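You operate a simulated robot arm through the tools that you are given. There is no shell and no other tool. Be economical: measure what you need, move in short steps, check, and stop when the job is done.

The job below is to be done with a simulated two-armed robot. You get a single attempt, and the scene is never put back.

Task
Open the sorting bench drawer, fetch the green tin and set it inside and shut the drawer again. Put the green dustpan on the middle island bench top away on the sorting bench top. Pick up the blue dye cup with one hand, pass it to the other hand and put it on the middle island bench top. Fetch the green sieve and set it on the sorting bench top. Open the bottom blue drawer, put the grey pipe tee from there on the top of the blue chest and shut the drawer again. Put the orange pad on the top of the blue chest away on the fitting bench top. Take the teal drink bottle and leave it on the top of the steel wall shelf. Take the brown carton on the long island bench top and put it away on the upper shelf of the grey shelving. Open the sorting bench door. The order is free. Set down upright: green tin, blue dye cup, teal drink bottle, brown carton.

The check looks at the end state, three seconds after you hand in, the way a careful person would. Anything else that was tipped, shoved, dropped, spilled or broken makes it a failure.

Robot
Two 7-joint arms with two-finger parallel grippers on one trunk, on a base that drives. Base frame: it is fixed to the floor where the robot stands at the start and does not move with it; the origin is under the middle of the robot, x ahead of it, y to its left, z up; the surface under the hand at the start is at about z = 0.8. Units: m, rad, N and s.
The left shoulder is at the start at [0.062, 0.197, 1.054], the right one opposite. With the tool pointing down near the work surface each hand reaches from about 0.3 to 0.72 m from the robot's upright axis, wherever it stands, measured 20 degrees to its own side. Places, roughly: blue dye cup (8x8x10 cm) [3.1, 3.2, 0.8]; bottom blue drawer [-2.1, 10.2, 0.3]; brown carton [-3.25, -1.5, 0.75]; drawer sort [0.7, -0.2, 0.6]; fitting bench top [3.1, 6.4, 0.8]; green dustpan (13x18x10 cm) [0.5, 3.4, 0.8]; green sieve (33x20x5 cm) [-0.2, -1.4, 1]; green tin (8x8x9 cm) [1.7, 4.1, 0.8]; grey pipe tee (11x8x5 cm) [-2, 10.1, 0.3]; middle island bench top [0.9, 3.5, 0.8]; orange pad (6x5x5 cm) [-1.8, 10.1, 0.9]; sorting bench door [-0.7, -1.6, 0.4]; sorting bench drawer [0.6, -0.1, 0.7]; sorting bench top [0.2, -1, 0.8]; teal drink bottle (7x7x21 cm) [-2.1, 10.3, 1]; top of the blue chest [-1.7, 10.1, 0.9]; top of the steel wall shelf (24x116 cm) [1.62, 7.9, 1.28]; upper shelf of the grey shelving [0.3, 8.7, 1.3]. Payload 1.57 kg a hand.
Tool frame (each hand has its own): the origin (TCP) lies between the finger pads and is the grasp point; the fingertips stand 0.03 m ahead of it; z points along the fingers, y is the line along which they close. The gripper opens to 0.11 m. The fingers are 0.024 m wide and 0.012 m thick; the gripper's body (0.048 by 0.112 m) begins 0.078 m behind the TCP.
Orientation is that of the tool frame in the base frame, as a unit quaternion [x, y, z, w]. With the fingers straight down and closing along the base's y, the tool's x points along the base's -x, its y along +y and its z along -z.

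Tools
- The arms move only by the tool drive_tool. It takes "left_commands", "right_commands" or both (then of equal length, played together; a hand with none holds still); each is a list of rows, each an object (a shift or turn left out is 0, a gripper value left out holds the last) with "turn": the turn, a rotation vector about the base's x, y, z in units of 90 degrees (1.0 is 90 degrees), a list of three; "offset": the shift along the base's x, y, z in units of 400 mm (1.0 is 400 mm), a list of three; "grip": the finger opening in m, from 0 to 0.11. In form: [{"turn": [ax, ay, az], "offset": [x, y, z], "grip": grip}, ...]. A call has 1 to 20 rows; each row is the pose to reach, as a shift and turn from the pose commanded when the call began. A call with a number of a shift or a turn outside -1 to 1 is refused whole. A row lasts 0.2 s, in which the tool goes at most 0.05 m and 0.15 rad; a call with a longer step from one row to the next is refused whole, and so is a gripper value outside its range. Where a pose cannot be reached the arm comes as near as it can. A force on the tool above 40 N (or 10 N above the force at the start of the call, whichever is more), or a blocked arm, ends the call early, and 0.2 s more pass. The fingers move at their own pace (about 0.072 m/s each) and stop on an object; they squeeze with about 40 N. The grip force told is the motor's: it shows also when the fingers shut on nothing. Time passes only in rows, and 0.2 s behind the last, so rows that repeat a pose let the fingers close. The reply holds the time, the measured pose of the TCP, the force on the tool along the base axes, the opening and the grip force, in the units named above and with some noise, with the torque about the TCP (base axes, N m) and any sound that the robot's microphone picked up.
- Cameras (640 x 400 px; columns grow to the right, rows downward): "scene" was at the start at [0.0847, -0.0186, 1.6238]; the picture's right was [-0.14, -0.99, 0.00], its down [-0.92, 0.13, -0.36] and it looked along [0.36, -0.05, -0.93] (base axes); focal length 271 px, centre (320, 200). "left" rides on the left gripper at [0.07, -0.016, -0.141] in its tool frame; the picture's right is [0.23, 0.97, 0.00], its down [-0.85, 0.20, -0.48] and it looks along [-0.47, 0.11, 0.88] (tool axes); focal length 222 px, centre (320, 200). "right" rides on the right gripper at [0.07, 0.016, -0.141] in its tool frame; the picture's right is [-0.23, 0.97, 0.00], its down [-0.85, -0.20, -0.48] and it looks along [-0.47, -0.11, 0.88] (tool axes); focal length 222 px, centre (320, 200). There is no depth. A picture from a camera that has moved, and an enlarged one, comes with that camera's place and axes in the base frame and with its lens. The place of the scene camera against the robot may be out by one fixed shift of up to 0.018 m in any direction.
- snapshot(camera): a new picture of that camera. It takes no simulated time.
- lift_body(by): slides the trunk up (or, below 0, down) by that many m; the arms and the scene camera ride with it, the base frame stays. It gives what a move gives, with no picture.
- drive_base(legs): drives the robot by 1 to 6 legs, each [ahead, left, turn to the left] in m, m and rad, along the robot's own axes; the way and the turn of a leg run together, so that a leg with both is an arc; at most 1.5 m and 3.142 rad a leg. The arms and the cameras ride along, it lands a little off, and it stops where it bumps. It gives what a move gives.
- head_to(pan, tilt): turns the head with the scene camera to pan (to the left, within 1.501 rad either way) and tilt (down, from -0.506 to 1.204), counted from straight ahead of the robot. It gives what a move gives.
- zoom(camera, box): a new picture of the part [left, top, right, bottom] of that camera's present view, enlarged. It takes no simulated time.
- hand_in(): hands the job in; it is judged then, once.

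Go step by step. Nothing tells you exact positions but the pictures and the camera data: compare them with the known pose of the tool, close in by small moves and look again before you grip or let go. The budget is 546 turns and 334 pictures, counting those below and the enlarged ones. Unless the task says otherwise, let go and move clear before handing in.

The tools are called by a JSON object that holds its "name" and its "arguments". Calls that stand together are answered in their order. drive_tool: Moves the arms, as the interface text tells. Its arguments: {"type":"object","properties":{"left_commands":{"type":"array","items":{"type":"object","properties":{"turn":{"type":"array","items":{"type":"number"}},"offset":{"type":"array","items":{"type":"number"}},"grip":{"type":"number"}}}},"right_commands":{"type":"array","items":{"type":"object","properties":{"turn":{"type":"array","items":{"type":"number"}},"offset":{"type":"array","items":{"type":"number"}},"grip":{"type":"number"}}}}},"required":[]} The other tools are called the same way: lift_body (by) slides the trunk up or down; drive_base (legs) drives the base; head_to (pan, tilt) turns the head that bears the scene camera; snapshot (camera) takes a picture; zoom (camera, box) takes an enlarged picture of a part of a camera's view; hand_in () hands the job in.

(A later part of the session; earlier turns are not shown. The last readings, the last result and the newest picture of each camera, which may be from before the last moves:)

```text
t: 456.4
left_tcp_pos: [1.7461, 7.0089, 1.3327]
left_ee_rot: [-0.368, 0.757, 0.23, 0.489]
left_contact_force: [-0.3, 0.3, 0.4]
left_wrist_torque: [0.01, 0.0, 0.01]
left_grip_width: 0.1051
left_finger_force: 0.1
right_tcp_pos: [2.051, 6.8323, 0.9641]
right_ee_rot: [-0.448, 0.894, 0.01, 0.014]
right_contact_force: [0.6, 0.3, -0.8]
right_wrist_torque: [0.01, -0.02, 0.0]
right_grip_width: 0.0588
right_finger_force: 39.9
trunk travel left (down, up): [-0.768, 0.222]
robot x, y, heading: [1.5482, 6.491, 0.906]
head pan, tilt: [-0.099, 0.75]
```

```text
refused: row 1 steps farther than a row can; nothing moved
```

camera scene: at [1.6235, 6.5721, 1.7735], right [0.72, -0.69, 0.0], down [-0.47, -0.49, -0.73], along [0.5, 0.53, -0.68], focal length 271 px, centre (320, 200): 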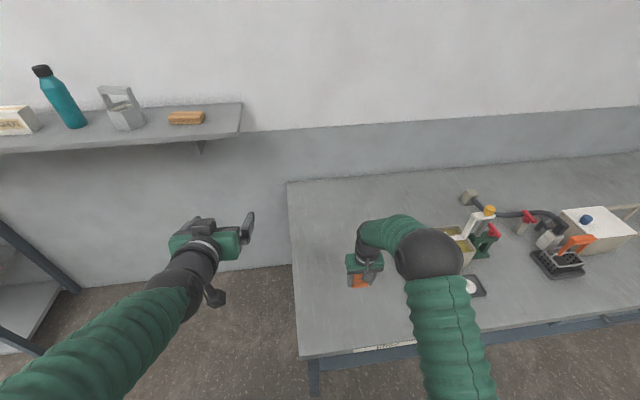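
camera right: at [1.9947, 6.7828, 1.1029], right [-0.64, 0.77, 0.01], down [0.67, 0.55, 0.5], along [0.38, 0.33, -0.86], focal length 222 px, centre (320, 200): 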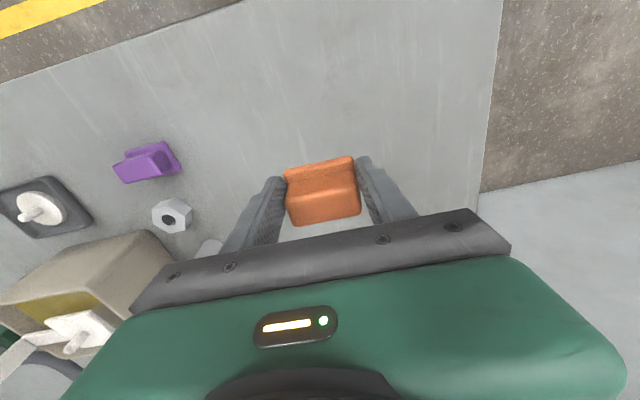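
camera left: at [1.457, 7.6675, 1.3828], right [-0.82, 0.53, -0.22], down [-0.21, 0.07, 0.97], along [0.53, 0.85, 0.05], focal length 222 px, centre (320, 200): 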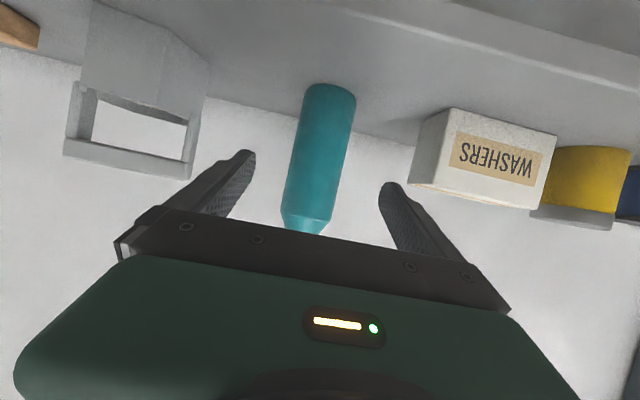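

{"name": "drive_tool", "arguments": {"right_commands": [{"offset": [-0.05, 0.04, 0]}, {"offset": [-0.1, 0.077, -0.04]}, {"offset": [-0.1, 0.077, -0.14]}, {"offset": [-0.1, 0.077, -0.24]}, {"offset": [-0.1, 0.077, -0.265]}, {"offset": [-0.1, 0.077, -0.275]}, {"offset": [-0.1, 0.077, -0.285]}, {"offset": [-0.1, 0.077, -0.295]}, {"offset": [-0.1, 0.077, -0.305]}, {"offset": [-0.1, 0.077, -0.315]}, {"offset": [-0.1, 0.077, -0.325]}, {"offset": [-0.1, 0.077, -0.335]}, {"offset": [-0.1, 0.077, -0.345]}, {"offset": [-0.1, 0.077, -0.355]}]}}

```text
t: 459.2
left_tcp_pos: [1.7446, 7.0089, 1.3334]
left_ee_rot: [-0.369, 0.757, 0.23, 0.488]
left_contact_force: [0.1, 0.2, 0.1]
left_wrist_torque: [-0.02, 0.02, 0.02]
left_grip_width: 0.1049
left_finger_force: 0.1
right_tcp_pos: [2.0126, 6.8649, 0.8314]
right_ee_rot: [-0.447, 0.894, 0.012, 0.017]
right_contact_force: [-4.3, -6.3, 23.5]
right_wrist_torque: [-0.16, -0.01, -0.03]
right_grip_width: 0.0587
right_finger_force: 39.8
trunk travel left (down, up): [-0.768, 0.222]
robot x, y, heading: [1.5495, 6.5004, 0.907]
head pan, tilt: [-0.099, 0.75]
stopped in row 14 (right hand): the force on the tool passed its limit at 53 N (the readings are from after the stop); the commanded pose is now the measured one
```

Contact. Release and rise.

{"name": "drive_tool", "arguments": {"right_commands": [{"offset": [0, 0, 0.01], "grip": 0.07}, {"offset": [0, 0, 0.01], "grip": 0.085}, {"offset": [0, 0, 0.01], "grip": 0.095}, {"offset": [0, 0, 0.1], "grip": 0.095}, {"offset": [0, 0, 0.2]}, {"offset": [0, 0, 0.3]}, {"offset": [-0.03, -0.06, 0.4]}]}}

{"name": "snapshot", "arguments": {"camera": "right"}}

```text
t: 460.8
left_tcp_pos: [1.7442, 7.0071, 1.3337]
left_ee_rot: [-0.369, 0.757, 0.23, 0.488]
left_contact_force: [0.3, -0.6, -0.2]
left_wrist_torque: [-0.03, -0.02, -0.03]
left_grip_width: 0.1049
left_finger_force: 0.1
right_tcp_pos: [1.9995, 6.8371, 0.9895]
right_ee_rot: [-0.447, 0.894, 0.012, 0.015]
right_contact_force: [-0.3, 0.4, -0.3]
right_wrist_torque: [0.04, -0.04, 0.03]
right_grip_width: 0.0951
right_finger_force: 0.0
trunk travel left (down, up): [-0.768, 0.222]
robot x, y, heading: [1.5488, 6.5008, 0.904]
head pan, tilt: [-0.099, 0.75]
```

```text
186 pictures are left
camera right: at [1.9421, 6.786, 1.1282], right [-0.64, 0.76, 0.01], down [0.66, 0.55, 0.51], along [0.38, 0.34, -0.86], focal length 222 px, centre (320, 200)
```

right: 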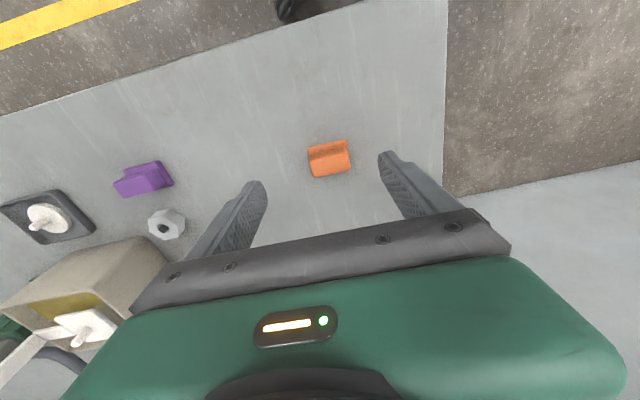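

Pad is set. Next the blue dye cup: back off and drive to the aisle near the dye bench.

{"name": "drive_base", "arguments": {"legs": [[-0.85, 0, 0], [0, -1.4, 0], [0, -1.05, 0]]}}

{"name": "head_to", "arguments": {"pan": -1.3, "tilt": 0.6}}

{"name": "snapshot", "arguments": {"camera": "scene"}}

```text
t: 476.9
left_tcp_pos: [3.1485, 4.8155, 1.3332]
left_ee_rot: [-0.362, 0.76, 0.224, 0.49]
left_contact_force: [-0.4, -0.4, -1.0]
left_wrist_torque: [0.0, -0.03, -0.02]
left_grip_width: 0.105
left_finger_force: 0.0
right_tcp_pos: [3.399, 4.639, 0.9891]
right_ee_rot: [-0.439, 0.898, 0.009, 0.016]
right_contact_force: [-0.2, -0.2, 0.5]
right_wrist_torque: [-0.03, -0.03, 0.03]
right_grip_width: 0.0952
right_finger_force: 0.0
trunk travel left (down, up): [-0.768, 0.222]
robot x, y, heading: [2.9437, 4.3057, 0.89]
head pan, tilt: [-0.099, 0.75]
```

```text
t: 478.3
left_tcp_pos: [3.1502, 4.8119, 1.3337]
left_ee_rot: [-0.361, 0.761, 0.225, 0.49]
left_contact_force: [0.6, -0.5, -0.6]
left_wrist_torque: [0.0, 0.04, -0.01]
left_grip_width: 0.1054
left_finger_force: 0.1
right_tcp_pos: [3.4002, 4.6378, 0.9898]
right_ee_rot: [-0.438, 0.899, 0.013, 0.017]
right_contact_force: [-0.2, -0.3, 0.1]
right_wrist_torque: [0.02, 0.01, 0.02]
right_grip_width: 0.0951
right_finger_force: 0.2
trunk travel left (down, up): [-0.768, 0.222]
robot x, y, heading: [2.9433, 4.305, 0.885]
head pan, tilt: [-1.3, 0.6]
```

```text
185 pictures are left
camera scene: at [3.0419, 4.2844, 1.7864], right [-0.4, -0.92, 0.0], down [-0.52, 0.23, -0.82], along [0.76, -0.33, -0.57], focal length 271 px, centre (320, 200)
```

scene: 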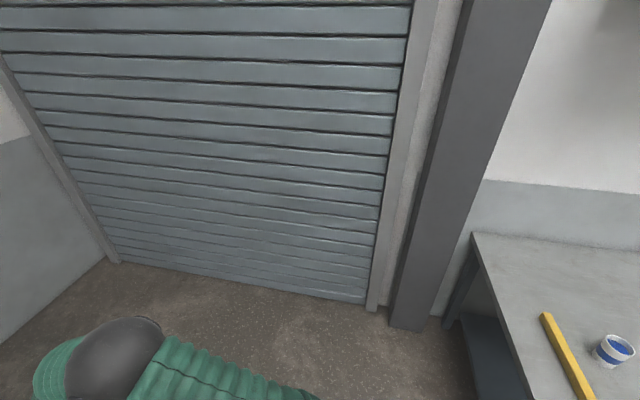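

The cup (white/blue, with dye) stands at ≈(3.08,3.18) beside a yellow level. Back up along the aisle and turn to face it.

{"name": "drive_base", "arguments": {"legs": [[-0.95, 0.01, 0.02], [0, 0, -1.57]]}}

{"name": "head_to", "arguments": {"pan": 0.1, "tilt": 0.7}}

{"name": "snapshot", "arguments": {"camera": "scene"}}

```text
t: 487.2
left_tcp_pos: [2.8469, 3.3556, 1.3331]
left_ee_rot: [0.279, 0.795, -0.184, 0.507]
left_contact_force: [0.6, -0.8, 0.8]
left_wrist_torque: [0.0, 0.0, 0.0]
left_grip_width: 0.1051
left_finger_force: 0.0
right_tcp_pos: [2.6731, 3.1036, 0.9884]
right_ee_rot: [0.32, 0.947, -0.003, 0.019]
right_contact_force: [0.4, 0.3, -0.1]
right_wrist_torque: [-0.02, 0.0, -0.03]
right_grip_width: 0.0951
right_finger_force: 0.0
trunk travel left (down, up): [-0.768, 0.222]
robot x, y, heading: [2.3398, 3.5559, -0.675]
head pan, tilt: [-1.3, 0.6]
```

```text
t: 488.7
left_tcp_pos: [2.8459, 3.3566, 1.3342]
left_ee_rot: [0.279, 0.794, -0.186, 0.507]
left_contact_force: [-0.3, 1.0, 0.2]
left_wrist_torque: [-0.02, 0.02, 0.0]
left_grip_width: 0.105
left_finger_force: 0.0
right_tcp_pos: [2.6721, 3.103, 0.9901]
right_ee_rot: [0.321, 0.947, -0.003, 0.019]
right_contact_force: [-0.9, 0.2, -0.5]
right_wrist_torque: [0.03, 0.01, -0.02]
right_grip_width: 0.0951
right_finger_force: 0.1
trunk travel left (down, up): [-0.768, 0.222]
robot x, y, heading: [2.335, 3.5581, -0.679]
head pan, tilt: [0.099, 0.7]
```

```text
184 pictures are left
camera scene: at [2.4294, 3.4789, 1.7777], right [-0.54, -0.84, 0.0], down [-0.54, 0.35, -0.76], along [0.64, -0.42, -0.65], focal length 271 px, centre (320, 200)
```

scene: 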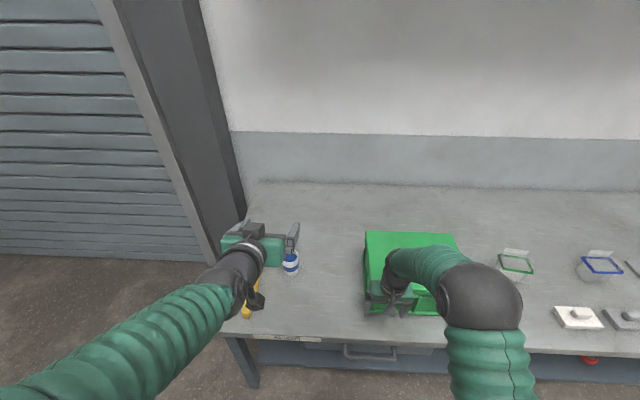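

Cup at ≈(3.078,3.20). First retract/raise the right hand and yaw it 90° (for the later handover), then lower.

{"name": "drive_tool", "arguments": {"right_commands": [{"offset": [-0.04, 0, 0.05], "turn": [0, 0, 0.09], "grip": 0.11}, {"offset": [-0.08, 0, 0.1], "turn": [0, 0, 0.18]}, {"offset": [-0.12, 0, 0.15], "turn": [0, 0, 0.27]}, {"offset": [-0.16, 0, 0.2], "turn": [0, 0, 0.36]}, {"offset": [-0.2, 0, 0.25], "turn": [0, 0, 0.45]}, {"offset": [-0.24, 0, 0.3], "turn": [0, 0, 0.54]}, {"offset": [-0.28, 0, 0.35], "turn": [0, 0, 0.63]}, {"offset": [-0.32, 0, 0.4], "turn": [0, 0, 0.72]}, {"offset": [-0.36, 0, 0.45], "turn": [0, 0, 0.81]}, {"offset": [-0.39, 0, 0.5], "turn": [0, 0, 0.9]}, {"offset": [-0.39, 0, 0.5], "turn": [0, 0, 0.99]}]}}

{"name": "lift_body", "arguments": {"by": -0.2}}

{"name": "snapshot", "arguments": {"camera": "left"}}

{"name": "snapshot", "arguments": {"camera": "scene"}}

```text
t: 491.1
left_tcp_pos: [2.8449, 3.3545, 1.3333]
left_ee_rot: [0.279, 0.794, -0.185, 0.507]
left_contact_force: [0.6, -0.5, 0.2]
left_wrist_torque: [0.01, 0.01, -0.01]
left_grip_width: 0.1052
left_finger_force: 0.1
right_tcp_pos: [2.5163, 3.1025, 1.19]
right_ee_rot: [-0.437, 0.899, 0.013, 0.016]
right_contact_force: [0.3, 0.5, 0.6]
right_wrist_torque: [0.02, 0.0, 0.0]
right_grip_width: 0.11
right_finger_force: 0.1
trunk travel left (down, up): [-0.768, 0.222]
robot x, y, heading: [2.3329, 3.5569, -0.673]
head pan, tilt: [0.099, 0.7]
```

```text
t: 493.3
left_tcp_pos: [2.8447, 3.3564, 1.1348]
left_ee_rot: [0.279, 0.794, -0.185, 0.507]
left_contact_force: [0.3, 1.1, 0.3]
left_wrist_torque: [0.01, -0.02, -0.02]
left_grip_width: 0.1051
left_finger_force: 0.0
right_tcp_pos: [2.5163, 3.1029, 0.9894]
right_ee_rot: [-0.436, 0.9, 0.012, 0.017]
right_contact_force: [0.7, 0.2, -0.1]
right_wrist_torque: [-0.01, 0.0, 0.0]
right_grip_width: 0.11
right_finger_force: 0.0
trunk travel left (down, up): [-0.568, 0.422]
robot x, y, heading: [2.3338, 3.5527, -0.674]
head pan, tilt: [0.099, 0.7]
```

```text
183 pictures are left
camera left: at [2.7111, 3.4435, 1.1291], right [0.54, 0.81, -0.22], down [0.07, 0.21, 0.97], along [0.84, -0.54, 0.06], focal length 222 px, centre (320, 200)
```

left: 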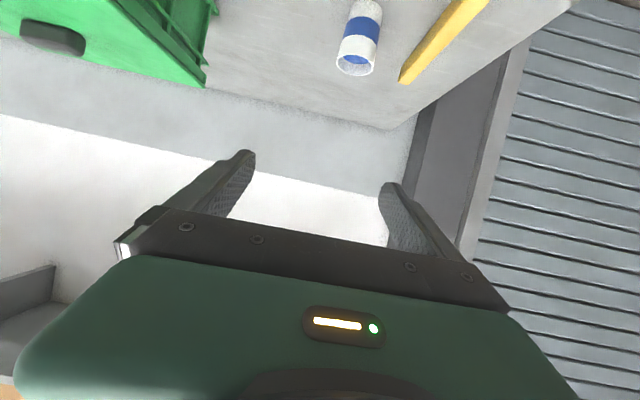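

```text
182 pictures are left
camera scene: at [2.4279, 3.4792, 1.5778], right [-0.54, -0.84, 0.0], down [-0.54, 0.35, -0.76], along [0.64, -0.41, -0.65], focal length 271 px, centre (320, 200)
```

scene: 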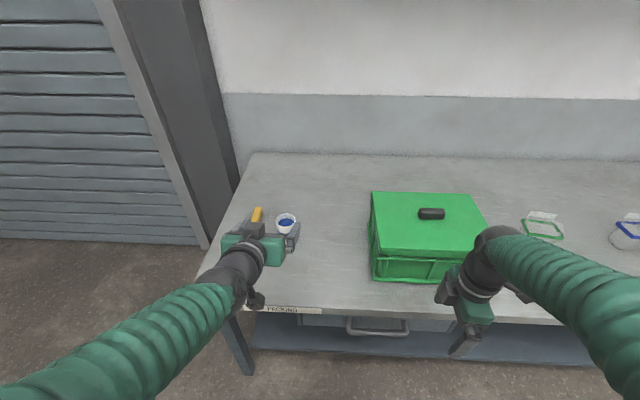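

Cup at (3.066,3.219); the level is ~15 cm to its left, enough room. Lower the left hand to cup height, aligned.

{"name": "drive_tool", "arguments": {"left_commands": [{"offset": [0.01, 0.01, -0.1], "grip": 0.11}, {"offset": [0.02, 0.02, -0.2]}, {"offset": [0.03, 0.03, -0.3]}, {"offset": [0.04, 0.04, -0.4]}, {"offset": [0.05, 0.06, -0.5]}, {"offset": [0.054, 0.066, -0.6]}, {"offset": [0.054, 0.066, -0.69]}, {"offset": [0.054, 0.066, -0.69]}]}}

{"name": "snapshot", "arguments": {"camera": "left"}}

```text
t: 495.1
left_tcp_pos: [2.8676, 3.3847, 0.8576]
left_ee_rot: [0.279, 0.794, -0.186, 0.508]
left_contact_force: [0.5, -0.4, 0.1]
left_wrist_torque: [-0.01, 0.02, 0.0]
left_grip_width: 0.1102
left_finger_force: 0.0
right_tcp_pos: [2.5158, 3.1031, 0.9904]
right_ee_rot: [-0.436, 0.9, 0.012, 0.016]
right_contact_force: [-0.5, 0.2, 0.3]
right_wrist_torque: [0.02, 0.0, -0.03]
right_grip_width: 0.1099
right_finger_force: 0.1
trunk travel left (down, up): [-0.568, 0.422]
robot x, y, heading: [2.3378, 3.5589, -0.673]
head pan, tilt: [0.099, 0.7]
```

```text
181 pictures are left
camera left: at [2.7342, 3.472, 0.8528], right [0.54, 0.81, -0.22], down [0.07, 0.21, 0.97], along [0.84, -0.54, 0.06], focal length 222 px, centre (320, 200)
```

left: 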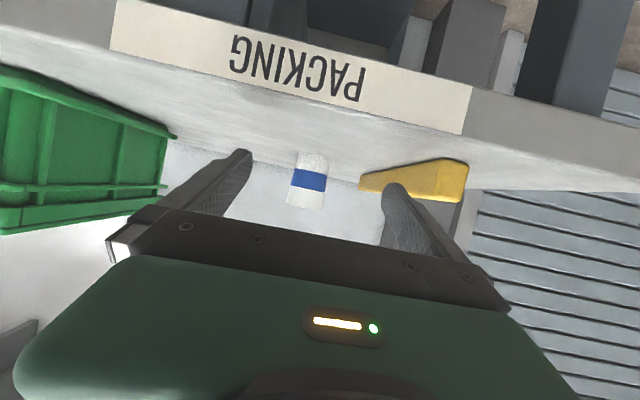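

Aligned. Advance 25 cm around the cup, low on it.

{"name": "drive_tool", "arguments": {"left_commands": [{"offset": [0.08, -0.066, -0.005]}, {"offset": [0.16, -0.132, -0.01]}, {"offset": [0.24, -0.198, -0.015]}, {"offset": [0.32, -0.264, -0.02]}, {"offset": [0.4, -0.33, -0.025]}, {"offset": [0.475, -0.39, -0.03]}, {"offset": [0.475, -0.39, -0.03]}]}}

{"name": "snapshot", "arguments": {"camera": "left"}}

{"name": "zoom", "arguments": {"camera": "scene", "box": [220, 150, 380, 270]}}

```text
t: 496.7
left_tcp_pos: [3.0583, 3.2275, 0.8459]
left_ee_rot: [0.279, 0.794, -0.186, 0.507]
left_contact_force: [-0.5, 0.4, 0.9]
left_wrist_torque: [0.01, 0.0, 0.03]
left_grip_width: 0.1099
left_finger_force: 0.0
right_tcp_pos: [2.5162, 3.1032, 0.9904]
right_ee_rot: [-0.436, 0.9, 0.012, 0.016]
right_contact_force: [-0.9, -0.4, 0.1]
right_wrist_torque: [-0.05, 0.0, -0.06]
right_grip_width: 0.1102
right_finger_force: 0.0
trunk travel left (down, up): [-0.568, 0.422]
robot x, y, heading: [2.3369, 3.5535, -0.674]
head pan, tilt: [0.099, 0.7]
```

```text
180 pictures are left
camera left: at [2.925, 3.3149, 0.8408], right [0.54, 0.81, -0.22], down [0.07, 0.21, 0.97], along [0.84, -0.54, 0.06], focal length 222 px, centre (320, 200)
```

left: 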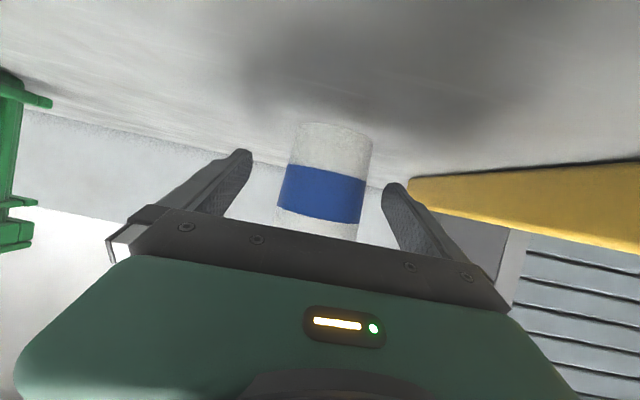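

```text
3.33 times, centred on (300, 210) of scene
camera zoom: at [2.4289, 3.4787, 1.5777], right [-0.54, -0.84, 0.0], down [-0.54, 0.35, -0.76], along [0.64, -0.41, -0.65], focal length 904 px, centre (387, 167)
```

zoom: 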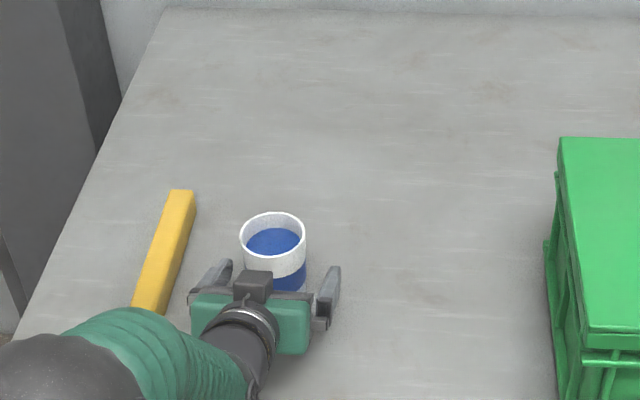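

The cup centre is still ~5 cm ahead. Advance a bit more, shift 9 mm left, and grip.

{"name": "drive_tool", "arguments": {"left_commands": [{"offset": [0.014, 0.0175, 0]}, {"offset": [0.06, -0.02, 0]}, {"offset": [0.102, -0.055, 0]}, {"offset": [0.102, -0.055, 0]}]}}

{"name": "snapshot", "arguments": {"camera": "left"}}

```text
t: 497.7
left_tcp_pos: [3.0966, 3.2051, 0.8464]
left_ee_rot: [0.279, 0.794, -0.185, 0.507]
left_contact_force: [-0.3, -0.4, 0.3]
left_wrist_torque: [-0.02, -0.03, 0.03]
left_grip_width: 0.1099
left_finger_force: 0.1
right_tcp_pos: [2.5161, 3.1035, 0.9899]
right_ee_rot: [-0.436, 0.9, 0.012, 0.017]
right_contact_force: [0.4, -0.9, 0.1]
right_wrist_torque: [-0.02, -0.05, -0.01]
right_grip_width: 0.1101
right_finger_force: 0.0
trunk travel left (down, up): [-0.568, 0.422]
robot x, y, heading: [2.3368, 3.5577, -0.674]
head pan, tilt: [0.099, 0.7]
```

```text
178 pictures are left
camera left: at [2.9631, 3.2929, 0.841], right [0.54, 0.81, -0.22], down [0.07, 0.21, 0.97], along [0.84, -0.54, 0.06], focal length 222 px, centre (320, 200)
```

left: 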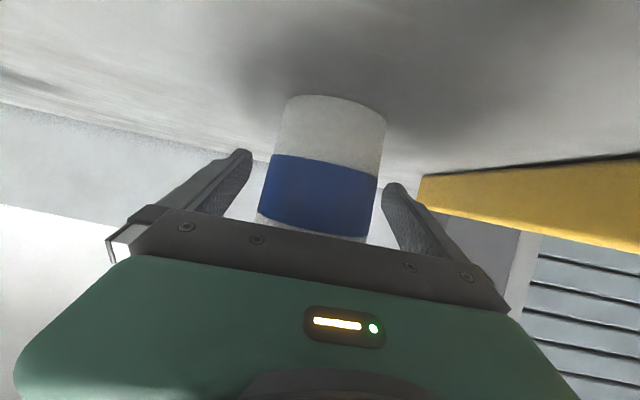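

{"name": "drive_tool", "arguments": {"left_commands": [{"grip": 0.095}, {"grip": 0.08}, {"grip": 0.07}, {"grip": 0.07}, {"grip": 0.07}]}}

{"name": "lift_body", "arguments": {"by": 0.06}}

{"name": "snapshot", "arguments": {"camera": "scene"}}

```text
t: 498.9
left_tcp_pos: [3.0958, 3.2045, 0.8446]
left_ee_rot: [0.279, 0.794, -0.185, 0.507]
left_contact_force: [0.2, -0.9, 1.1]
left_wrist_torque: [0.01, 0.0, -0.04]
left_grip_width: 0.07
left_finger_force: 0.2
right_tcp_pos: [2.5162, 3.1027, 0.9908]
right_ee_rot: [-0.436, 0.899, 0.012, 0.017]
right_contact_force: [0.3, 0.8, 0.5]
right_wrist_torque: [-0.01, -0.01, 0.01]
right_grip_width: 0.11
right_finger_force: 0.0
trunk travel left (down, up): [-0.568, 0.422]
robot x, y, heading: [2.3358, 3.5575, -0.671]
head pan, tilt: [0.099, 0.7]
```

```text
t: 499.9
left_tcp_pos: [3.0963, 3.2045, 0.9054]
left_ee_rot: [0.278, 0.794, -0.185, 0.507]
left_contact_force: [-0.6, -0.7, -0.3]
left_wrist_torque: [0.03, 0.01, 0.01]
left_grip_width: 0.0699
left_finger_force: 0.2
right_tcp_pos: [2.5163, 3.1025, 1.0491]
right_ee_rot: [-0.436, 0.9, 0.012, 0.016]
right_contact_force: [0.0, -0.1, 0.2]
right_wrist_torque: [-0.01, -0.01, 0.02]
right_grip_width: 0.1099
right_finger_force: 0.0
trunk travel left (down, up): [-0.628, 0.362]
robot x, y, heading: [2.3369, 3.5543, -0.672]
head pan, tilt: [0.099, 0.7]
```

```text
177 pictures are left
camera scene: at [2.43, 3.4778, 1.6376], right [-0.54, -0.84, 0.0], down [-0.54, 0.35, -0.76], along [0.64, -0.41, -0.65], focal length 271 px, centre (320, 200)
```

scene: 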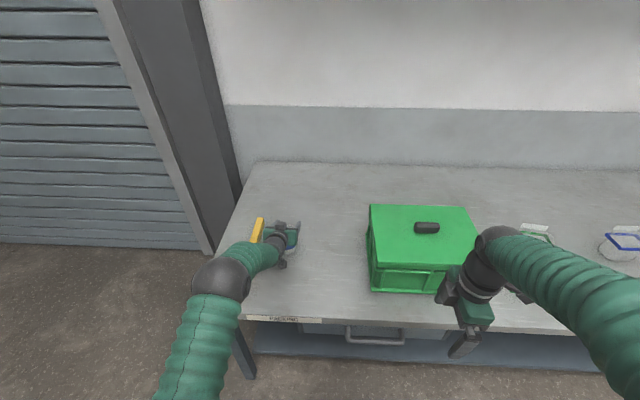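

The fingers stopped short at 7 cm without gripping. Lower again and close further.

{"name": "lift_body", "arguments": {"by": -0.06}}

{"name": "snapshot", "arguments": {"camera": "left"}}

```text
t: 500.9
left_tcp_pos: [3.0976, 3.2054, 0.8469]
left_ee_rot: [0.278, 0.794, -0.185, 0.508]
left_contact_force: [-0.8, -0.3, 0.3]
left_wrist_torque: [-0.01, 0.0, 0.02]
left_grip_width: 0.0698
left_finger_force: 0.0
right_tcp_pos: [2.5173, 3.103, 0.9905]
right_ee_rot: [-0.436, 0.9, 0.012, 0.017]
right_contact_force: [-0.4, -0.5, -0.3]
right_wrist_torque: [-0.02, 0.01, 0.0]
right_grip_width: 0.11
right_finger_force: 0.0
trunk travel left (down, up): [-0.568, 0.422]
robot x, y, heading: [2.3338, 3.5537, -0.672]
head pan, tilt: [0.099, 0.7]
```

```text
176 pictures are left
camera left: at [2.9632, 3.2929, 0.841], right [0.54, 0.81, -0.22], down [0.07, 0.21, 0.97], along [0.84, -0.54, 0.06], focal length 222 px, centre (320, 200)
```

left: 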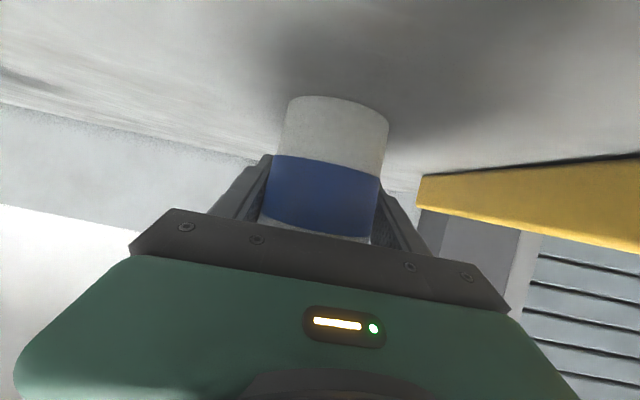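

{"name": "drive_tool", "arguments": {"left_commands": [{"grip": 0.06}, {"grip": 0.05}, {"grip": 0.04}, {"grip": 0.04}]}}

{"name": "lift_body", "arguments": {"by": 0.05}}

{"name": "snapshot", "arguments": {"camera": "left"}}

```text
t: 501.9
left_tcp_pos: [3.0957, 3.2046, 0.8454]
left_ee_rot: [0.279, 0.794, -0.185, 0.508]
left_contact_force: [-0.1, -0.5, 2.4]
left_wrist_torque: [-0.1, 0.15, -0.01]
left_grip_width: 0.0628
left_finger_force: 40.1
right_tcp_pos: [2.5166, 3.1026, 0.9909]
right_ee_rot: [-0.436, 0.9, 0.012, 0.017]
right_contact_force: [0.1, -0.7, -0.2]
right_wrist_torque: [-0.03, 0.04, 0.03]
right_grip_width: 0.1098
right_finger_force: 0.1
trunk travel left (down, up): [-0.568, 0.422]
robot x, y, heading: [2.3363, 3.5535, -0.675]
head pan, tilt: [0.099, 0.7]
```

```text
t: 502.8
left_tcp_pos: [3.0978, 3.2056, 0.8942]
left_ee_rot: [0.279, 0.794, -0.185, 0.507]
left_contact_force: [0.0, 0.8, -3.3]
left_wrist_torque: [-0.07, -0.07, -0.02]
left_grip_width: 0.0625
left_finger_force: 39.6
right_tcp_pos: [2.5172, 3.1012, 1.0386]
right_ee_rot: [-0.436, 0.9, 0.013, 0.017]
right_contact_force: [-0.1, 0.0, -0.6]
right_wrist_torque: [0.02, -0.02, -0.02]
right_grip_width: 0.11
right_finger_force: 0.1
trunk travel left (down, up): [-0.618, 0.372]
robot x, y, heading: [2.3364, 3.5562, -0.673]
head pan, tilt: [0.099, 0.7]
```

```text
175 pictures are left
camera left: at [2.9639, 3.2924, 0.8894], right [0.54, 0.81, -0.22], down [0.07, 0.21, 0.97], along [0.84, -0.54, 0.05], focal length 222 px, centre (320, 200)
```

left: 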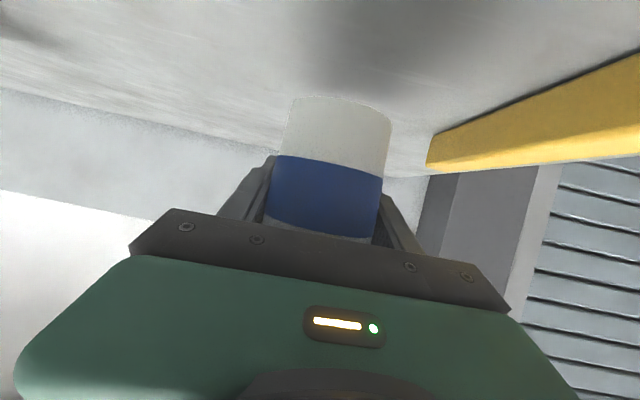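

Cup held. Raise, back away from the bench, and bring the cup nearer in front for the handover.

{"name": "lift_body", "arguments": {"by": 0.08}}

{"name": "drive_base", "arguments": {"legs": [[-0.3, 0, 0]]}}

{"name": "drive_tool", "arguments": {"left_commands": [{"offset": [-0.05, 0.02, 0.02]}, {"offset": [-0.1, 0.04, 0.04]}, {"offset": [-0.15, 0.06, 0.06]}, {"offset": [-0.2, 0.08, 0.08]}, {"offset": [-0.25, 0.1, 0.1]}, {"offset": [-0.3, 0.13, 0.12]}, {"offset": [-0.35, 0.16, 0.14]}, {"offset": [-0.4, 0.2, 0.15]}]}}

{"name": "snapshot", "arguments": {"camera": "scene"}}

```text
t: 504.0
left_tcp_pos: [3.0971, 3.2042, 0.9756]
left_ee_rot: [0.279, 0.794, -0.185, 0.507]
left_contact_force: [1.0, 0.2, -3.2]
left_wrist_torque: [-0.03, -0.05, 0.02]
left_grip_width: 0.0626
left_finger_force: 40.2
right_tcp_pos: [2.5175, 3.1036, 1.119]
right_ee_rot: [-0.436, 0.9, 0.012, 0.016]
right_contact_force: [-0.5, 0.6, 0.9]
right_wrist_torque: [0.01, 0.01, 0.01]
right_grip_width: 0.1102
right_finger_force: 0.0
trunk travel left (down, up): [-0.698, 0.292]
robot x, y, heading: [2.338, 3.5603, -0.675]
head pan, tilt: [0.099, 0.7]
```

```text
t: 506.1
left_tcp_pos: [2.8573, 3.3895, 0.9739]
left_ee_rot: [0.281, 0.794, -0.186, 0.506]
left_contact_force: [-0.3, 0.0, -3.5]
left_wrist_torque: [-0.02, -0.06, -0.01]
left_grip_width: 0.0625
left_finger_force: 40.0
right_tcp_pos: [2.2786, 3.2911, 1.1204]
right_ee_rot: [-0.433, 0.901, 0.013, 0.016]
right_contact_force: [-0.4, -0.3, 0.3]
right_wrist_torque: [-0.03, 0.01, 0.02]
right_grip_width: 0.11
right_finger_force: 0.0
trunk travel left (down, up): [-0.698, 0.292]
robot x, y, heading: [2.1012, 3.7498, -0.677]
head pan, tilt: [0.099, 0.7]
```

```text
t: 507.9
left_tcp_pos: [2.6959, 3.4708, 1.0381]
left_ee_rot: [0.281, 0.793, -0.187, 0.507]
left_contact_force: [0.1, 0.7, -3.3]
left_wrist_torque: [-0.05, -0.08, 0.04]
left_grip_width: 0.0624
left_finger_force: 39.3
right_tcp_pos: [2.2747, 3.2928, 1.1218]
right_ee_rot: [-0.432, 0.901, 0.011, 0.016]
right_contact_force: [-0.8, -0.2, -0.3]
right_wrist_torque: [0.0, -0.01, 0.01]
right_grip_width: 0.1102
right_finger_force: 0.1
trunk travel left (down, up): [-0.698, 0.292]
robot x, y, heading: [2.0955, 3.7436, -0.679]
head pan, tilt: [0.099, 0.7]
```

```text
174 pictures are left
camera scene: at [2.191, 3.6689, 1.7077], right [-0.55, -0.84, 0.0], down [-0.54, 0.35, -0.76], along [0.64, -0.42, -0.65], focal length 271 px, centre (320, 200)
```

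scene: 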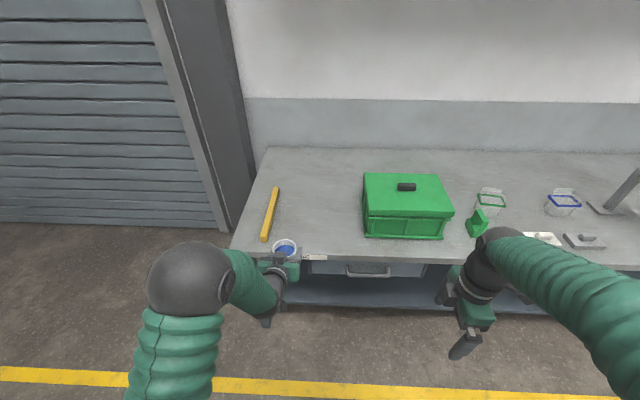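

Bring the cup a bit more central, then move the right hand above it.

{"name": "drive_tool", "arguments": {"left_commands": [{"offset": [-0.03, -0.04, 0]}, {"offset": [-0.06, -0.08, 0]}, {"offset": [-0.09, -0.12, 0]}, {"offset": [-0.12, -0.15, 0]}, {"offset": [-0.157, -0.195, 0]}, {"offset": [-0.157, -0.195, 0]}, {"offset": [-0.157, -0.195, 0]}, {"offset": [-0.157, -0.195, 0]}, {"offset": [-0.157, -0.195, 0]}, {"offset": [-0.157, -0.195, 0]}], "right_commands": [{"offset": [0, 0, 0.08]}, {"offset": [0.06, 0.01, 0.16]}, {"offset": [0.14, 0.03, 0.2]}, {"offset": [0.24, 0.05, 0.2]}, {"offset": [0.34, 0.07, 0.2]}, {"offset": [0.44, 0.09, 0.2]}, {"offset": [0.54, 0.11, 0.2]}, {"offset": [0.62, 0.14, 0.2]}, {"offset": [0.7, 0.17, 0.2]}, {"offset": [0.7, 0.17, 0.2]}]}}

{"name": "snapshot", "arguments": {"camera": "right"}}

{"name": "snapshot", "arguments": {"camera": "scene"}}

```text
t: 510.1
left_tcp_pos: [2.6321, 3.3947, 1.0373]
left_ee_rot: [0.282, 0.793, -0.188, 0.507]
left_contact_force: [-0.4, 0.0, -3.5]
left_wrist_torque: [-0.05, -0.04, 0.0]
left_grip_width: 0.0621
left_finger_force: 40.1
right_tcp_pos: [2.5565, 3.3604, 1.1988]
right_ee_rot: [-0.433, 0.901, 0.01, 0.016]
right_contact_force: [0.1, 0.0, -0.5]
right_wrist_torque: [-0.02, -0.01, -0.02]
right_grip_width: 0.1098
right_finger_force: 0.1
trunk travel left (down, up): [-0.698, 0.292]
robot x, y, heading: [2.0997, 3.7466, -0.678]
head pan, tilt: [0.099, 0.7]
```

```text
173 pictures are left
camera right: at [2.4974, 3.3121, 1.3379], right [-0.62, 0.79, 0.01], down [0.68, 0.53, 0.51], along [0.39, 0.33, -0.86], focal length 222 px, centre (320, 200)
```

right: 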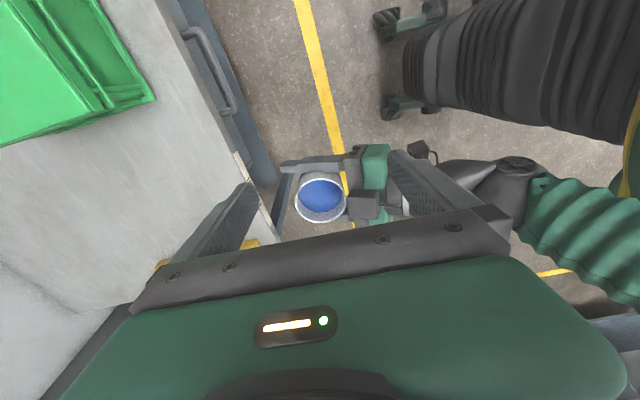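

```text
172 pictures are left
camera scene: at [2.1934, 3.6683, 1.7075], right [-0.55, -0.84, 0.0], down [-0.54, 0.35, -0.76], along [0.64, -0.42, -0.65], focal length 271 px, centre (320, 200)
```

scene: 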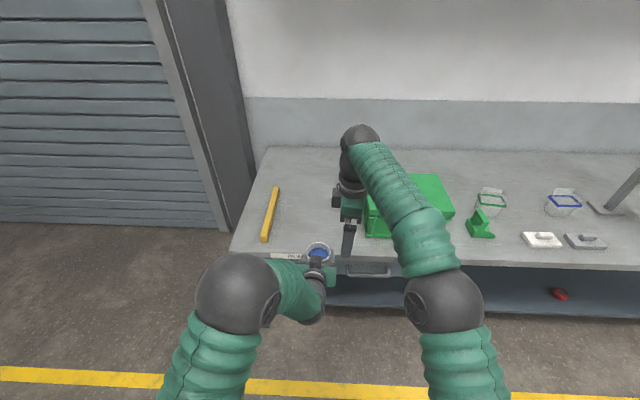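

Seen from above, the cup centre is at ≈(2.605,3.405). Closing left-right on the upper cup is safer here, so I'll yaw the right hand back while slightly raised and move it over the cup.

{"name": "drive_tool", "arguments": {"right_commands": [{"offset": [0, 0, 0.07]}, {"offset": [0, 0, 0.14], "turn": [0, 0, -0.09]}, {"offset": [0, 0, 0.14], "turn": [0, 0, -0.18]}, {"offset": [0, 0, 0.14], "turn": [0, 0, -0.27]}, {"offset": [0.02, 0.01, 0.14], "turn": [0, 0, -0.36]}, {"offset": [0.04, 0.02, 0.14], "turn": [0, 0, -0.45]}, {"offset": [0.06, 0.04, 0.14], "turn": [0, 0, -0.54]}, {"offset": [0.08, 0.05, 0.14], "turn": [0, 0, -0.63]}, {"offset": [0.1, 0.06, 0.14], "turn": [0, 0, -0.72]}, {"offset": [0.12, 0.075, 0.14], "turn": [0, 0, -0.81]}, {"offset": [0.14, 0.09, 0.14], "turn": [0, 0, -0.9]}, {"offset": [0.145, 0.0925, 0.14], "turn": [0, 0, -0.99]}, {"offset": [0.145, 0.0925, 0.14], "turn": [0, 0, -0.99]}]}}

{"name": "snapshot", "arguments": {"camera": "right"}}

{"name": "zoom", "arguments": {"camera": "scene", "box": [220, 150, 420, 310]}}

```text
t: 512.9
left_tcp_pos: [2.6332, 3.3955, 1.037]
left_ee_rot: [0.281, 0.793, -0.187, 0.507]
left_contact_force: [0.3, 0.0, -4.0]
left_wrist_torque: [-0.05, -0.06, 0.01]
left_grip_width: 0.0624
left_finger_force: 40.1
right_tcp_pos: [2.5685, 3.4113, 1.2377]
right_ee_rot: [0.323, 0.946, -0.005, 0.017]
right_contact_force: [-0.4, 0.1, 0.6]
right_wrist_torque: [0.02, -0.03, -0.03]
right_grip_width: 0.1099
right_finger_force: 0.0
right hand out of reach, approached as far as the arm can: row 1, 2, 3, 4, 5, 6, 7, 8, 9, 10, 11, 12, 13
trunk travel left (down, up): [-0.698, 0.292]
robot x, y, heading: [2.0965, 3.746, -0.681]
head pan, tilt: [0.099, 0.7]
```

```text
171 pictures are left
camera right: at [2.52, 3.4699, 1.3764], right [0.78, 0.63, 0.01], down [0.54, -0.67, 0.51], along [0.33, -0.39, -0.86], focal length 222 px, centre (320, 200)
```

right: 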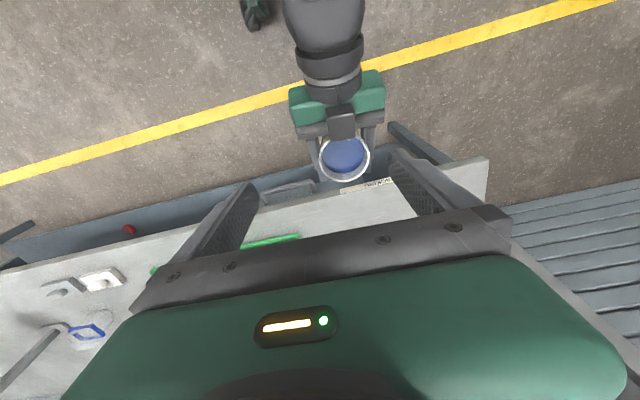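

```text
2.50 times, centred on (320, 230) of scene
camera zoom: at [2.194, 3.6685, 1.7074], right [-0.55, -0.84, 0.0], down [-0.54, 0.35, -0.76], along [0.64, -0.42, -0.65], focal length 678 px, centre (320, 125)
```

zoom: 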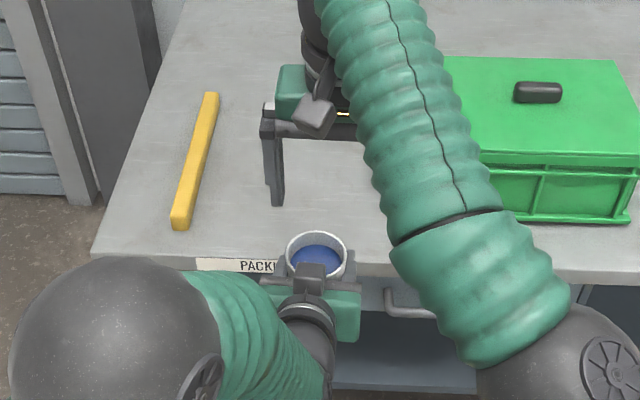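

Lower the right hand to just above the rim and check alignment.

{"name": "drive_tool", "arguments": {"right_commands": [{"offset": [0.01, 0.01, -0.07]}, {"offset": [0.01, 0.01, -0.14]}, {"offset": [0.01, 0.01, -0.21]}, {"offset": [0.01, 0.01, -0.27]}, {"offset": [0.01, 0.01, -0.27]}]}}

{"name": "snapshot", "arguments": {"camera": "right"}}

```text
t: 514.0
left_tcp_pos: [2.6328, 3.3958, 1.0371]
left_ee_rot: [0.28, 0.793, -0.186, 0.507]
left_contact_force: [-0.3, 0.4, -3.4]
left_wrist_torque: [-0.05, -0.05, 0.0]
left_grip_width: 0.0622
left_finger_force: 39.9
right_tcp_pos: [2.606, 3.4057, 1.1451]
right_ee_rot: [0.324, 0.946, -0.005, 0.018]
right_contact_force: [0.0, 0.5, -0.3]
right_wrist_torque: [-0.01, -0.01, 0.01]
right_grip_width: 0.1102
right_finger_force: 0.0
right hand out of reach, approached as far as the arm can: row 1, 2, 3, 4, 5
trunk travel left (down, up): [-0.698, 0.292]
robot x, y, heading: [2.0938, 3.7454, -0.678]
head pan, tilt: [0.099, 0.7]
```

```text
169 pictures are left
camera right: at [2.5569, 3.4631, 1.2834], right [0.78, 0.63, 0.01], down [0.54, -0.67, 0.51], along [0.33, -0.39, -0.86], focal length 222 px, centre (320, 200)
```

right: 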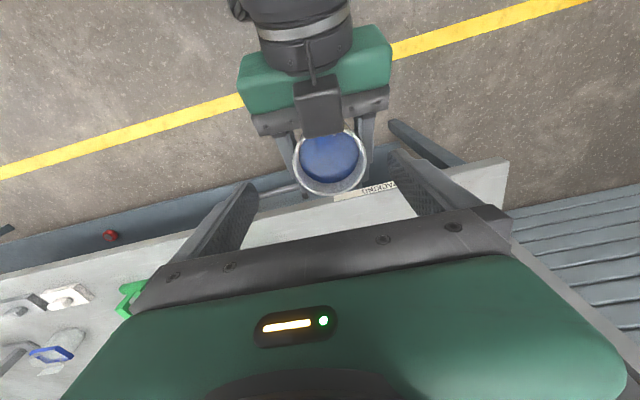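

{"name": "drive_tool", "arguments": {"right_commands": [{"offset": [0.01, 0.012, -0.04]}, {"offset": [0.01, 0.012, -0.08]}, {"offset": [0.01, 0.012, -0.12]}, {"offset": [0.01, 0.012, -0.12]}]}}

{"name": "snapshot", "arguments": {"camera": "right"}}

{"name": "zoom", "arguments": {"camera": "scene", "box": [220, 170, 420, 310]}}

```text
t: 515.0
left_tcp_pos: [2.6329, 3.3962, 1.0383]
left_ee_rot: [0.281, 0.794, -0.187, 0.506]
left_contact_force: [-0.2, 0.4, -3.6]
left_wrist_torque: [-0.09, -0.07, -0.01]
left_grip_width: 0.0621
left_finger_force: 39.7
right_tcp_pos: [2.6207, 3.4092, 1.0987]
right_ee_rot: [0.324, 0.946, -0.006, 0.017]
right_contact_force: [0.1, -0.8, 0.2]
right_wrist_torque: [0.02, 0.02, 0.01]
right_grip_width: 0.1101
right_finger_force: 0.1
right hand out of reach, approached as far as the arm can: row 2, 3, 4
trunk travel left (down, up): [-0.698, 0.292]
robot x, y, heading: [2.0984, 3.7478, -0.685]
head pan, tilt: [0.099, 0.7]
```

```text
168 pictures are left
camera right: at [2.5707, 3.4667, 1.2377], right [0.78, 0.63, 0.01], down [0.54, -0.67, 0.51], along [0.33, -0.39, -0.86], focal length 222 px, centre (320, 200)
```

right: 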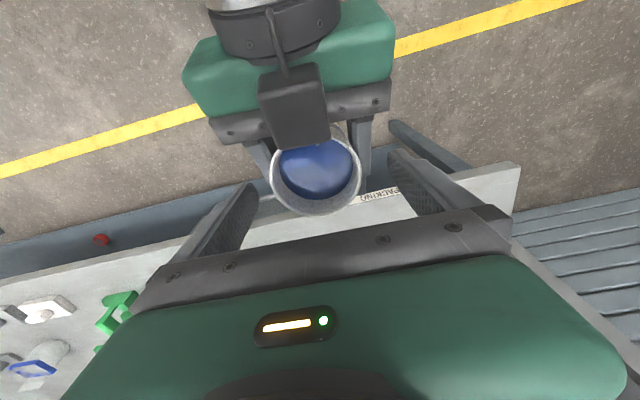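

```text
2.86 times, centred on (320, 240) of scene
camera zoom: at [2.1936, 3.6684, 1.7075], right [-0.55, -0.84, 0.0], down [-0.54, 0.35, -0.76], along [0.64, -0.42, -0.65], focal length 775 px, centre (320, 86)
```

zoom: 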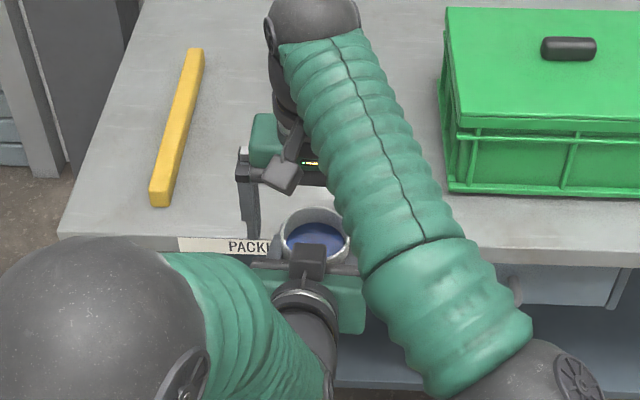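

Right fingers straddle the upper cup. Close the right hand while the left still holds.

{"name": "drive_tool", "arguments": {"right_commands": [{"grip": 0.09}, {"grip": 0.075}, {"grip": 0.06}, {"grip": 0.045}, {"grip": 0.045}, {"grip": 0.045}]}}

{"name": "snapshot", "arguments": {"camera": "right"}}

```text
t: 516.5
left_tcp_pos: [2.6339, 3.3946, 1.0368]
left_ee_rot: [0.28, 0.794, -0.186, 0.506]
left_contact_force: [4.8, 9.5, -1.9]
left_wrist_torque: [-0.38, 0.16, 0.12]
left_grip_width: 0.0624
left_finger_force: 40.1
right_tcp_pos: [2.6196, 3.4071, 1.0995]
right_ee_rot: [0.325, 0.946, -0.005, 0.018]
right_contact_force: [-4.4, -9.4, -0.4]
right_wrist_torque: [-0.22, 0.1, -0.3]
right_grip_width: 0.0648
right_finger_force: 40.3
trunk travel left (down, up): [-0.698, 0.292]
robot x, y, heading: [2.1011, 3.7492, -0.678]
head pan, tilt: [0.099, 0.7]
```

```text
166 pictures are left
camera right: at [2.5706, 3.4659, 1.2376], right [0.78, 0.63, 0.01], down [0.54, -0.67, 0.51], along [0.33, -0.39, -0.86], focal length 222 px, centre (320, 200)
```

right: 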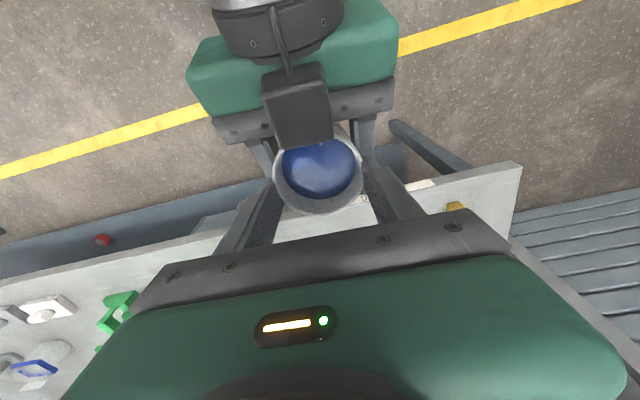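

Right hand holds the cup. Open the left slowly, then withdraw it backward and to the left.

{"name": "drive_tool", "arguments": {"left_commands": [{"grip": 0.068}, {"grip": 0.08}, {"grip": 0.095}, {"grip": 0.11}, {"grip": 0.11}]}}

{"name": "drive_tool", "arguments": {"left_commands": [{"offset": [-0.04, 0.033, 0]}, {"offset": [-0.09, 0.074, 0]}, {"offset": [-0.14, 0.115, 0]}, {"offset": [-0.19, 0.16, 0]}, {"offset": [-0.22, 0.19, 0]}, {"offset": [-0.16, 0.26, 0]}, {"offset": [-0.1, 0.34, 0]}, {"offset": [-0.04, 0.42, 0]}]}}

{"name": "snapshot", "arguments": {"camera": "right"}}

{"name": "snapshot", "arguments": {"camera": "scene"}}

```text
t: 517.6
left_tcp_pos: [2.6332, 3.3958, 1.037]
left_ee_rot: [0.281, 0.793, -0.187, 0.507]
left_contact_force: [0.2, 0.5, -0.4]
left_wrist_torque: [-0.02, -0.02, 0.01]
left_grip_width: 0.11
left_finger_force: 0.2
right_tcp_pos: [2.6199, 3.4088, 1.1001]
right_ee_rot: [0.323, 0.946, -0.004, 0.018]
right_contact_force: [0.6, -0.2, -0.6]
right_wrist_torque: [-0.02, -0.03, 0.01]
right_grip_width: 0.0645
right_finger_force: 40.1
trunk travel left (down, up): [-0.698, 0.292]
robot x, y, heading: [2.099, 3.7491, -0.679]
head pan, tilt: [0.099, 0.7]
```

```text
t: 519.5
left_tcp_pos: [2.6182, 3.5647, 1.0376]
left_ee_rot: [0.281, 0.794, -0.188, 0.506]
left_contact_force: [0.6, -0.2, -0.5]
left_wrist_torque: [-0.03, 0.01, -0.01]
left_grip_width: 0.1101
left_finger_force: 0.1
right_tcp_pos: [2.6204, 3.4099, 1.0997]
right_ee_rot: [0.325, 0.946, -0.005, 0.017]
right_contact_force: [0.6, -0.2, 0.1]
right_wrist_torque: [-0.02, -0.02, 0.0]
right_grip_width: 0.0645
right_finger_force: 39.7
trunk travel left (down, up): [-0.698, 0.292]
robot x, y, heading: [2.0985, 3.7496, -0.679]
head pan, tilt: [0.099, 0.7]
```

```text
165 pictures are left
camera right: at [2.572, 3.4688, 1.2377], right [0.78, 0.63, 0.01], down [0.54, -0.67, 0.51], along [0.33, -0.39, -0.86], focal length 222 px, centre (320, 200)
```

right: 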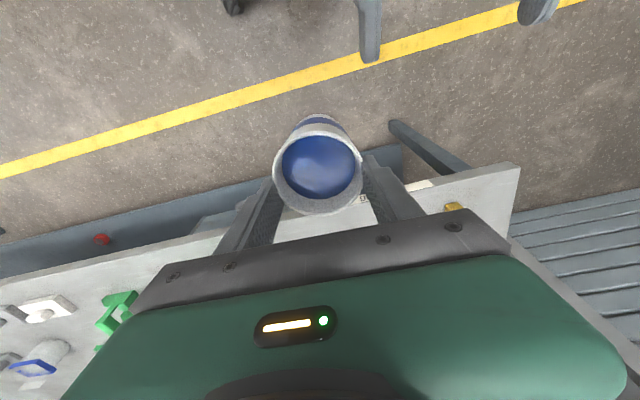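

```text
164 pictures are left
camera scene: at [2.1955, 3.6717, 1.7075], right [-0.55, -0.84, 0.0], down [-0.54, 0.35, -0.76], along [0.64, -0.42, -0.65], focal length 271 px, centre (320, 200)
```

scene: 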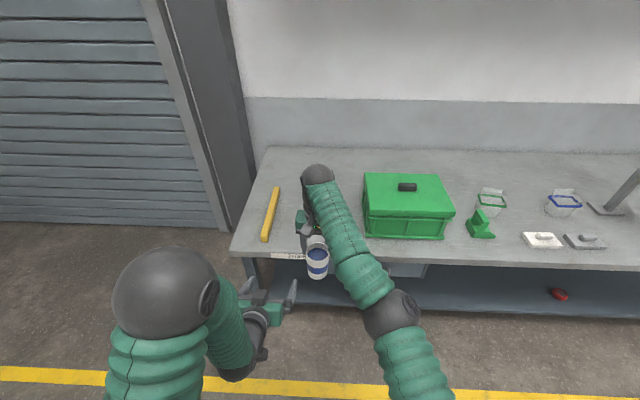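

Handover complete; the cup is upright in the right hand. Raise, turn around to face the middle island, and look for a free spot.

{"name": "lift_body", "arguments": {"by": 0.28}}

{"name": "drive_base", "arguments": {"legs": [[0.15, 0, 0], [0, 0, -1.56], [0.5, 0, 0], [0, 0, -1.56]]}}

{"name": "snapshot", "arguments": {"camera": "scene"}}

```text
t: 522.3
left_tcp_pos: [2.6184, 3.5613, 1.3182]
left_ee_rot: [0.281, 0.793, -0.187, 0.507]
left_contact_force: [0.4, -0.4, 0.0]
left_wrist_torque: [-0.02, 0.02, -0.01]
left_grip_width: 0.11
left_finger_force: 0.2
right_tcp_pos: [2.6208, 3.4093, 1.3796]
right_ee_rot: [0.324, 0.946, -0.005, 0.018]
right_contact_force: [0.6, -0.4, -2.8]
right_wrist_torque: [0.02, -0.01, 0.01]
right_grip_width: 0.0643
right_finger_force: 40.0
trunk travel left (down, up): [-0.978, 0.012]
robot x, y, heading: [2.0982, 3.7487, -0.682]
head pan, tilt: [0.099, 0.7]
```

```text
t: 533.8
left_tcp_pos: [1.3869, 3.4374, 1.3182]
left_ee_rot: [0.795, -0.276, -0.508, -0.184]
left_contact_force: [-0.6, -0.3, 0.0]
left_wrist_torque: [0.06, 0.0, -0.02]
left_grip_width: 0.11
left_finger_force: 0.0
right_tcp_pos: [1.3821, 3.5897, 1.3799]
right_ee_rot: [0.948, -0.318, -0.017, -0.005]
right_contact_force: [-0.1, 0.7, -3.8]
right_wrist_torque: [0.01, -0.01, -0.02]
right_grip_width: 0.064
right_finger_force: 40.0
trunk travel left (down, up): [-0.978, 0.012]
robot x, y, heading: [1.9079, 3.2579, 2.47]
head pan, tilt: [0.099, 0.7]
```

```text
163 pictures are left
camera scene: at [1.8028, 3.313, 1.9875], right [0.54, 0.84, 0.0], down [0.54, -0.35, -0.76], along [-0.64, 0.41, -0.65], focal length 271 px, centre (320, 200)
```

scene: 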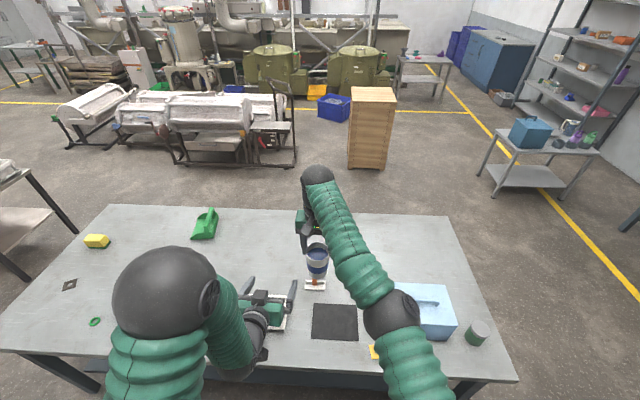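

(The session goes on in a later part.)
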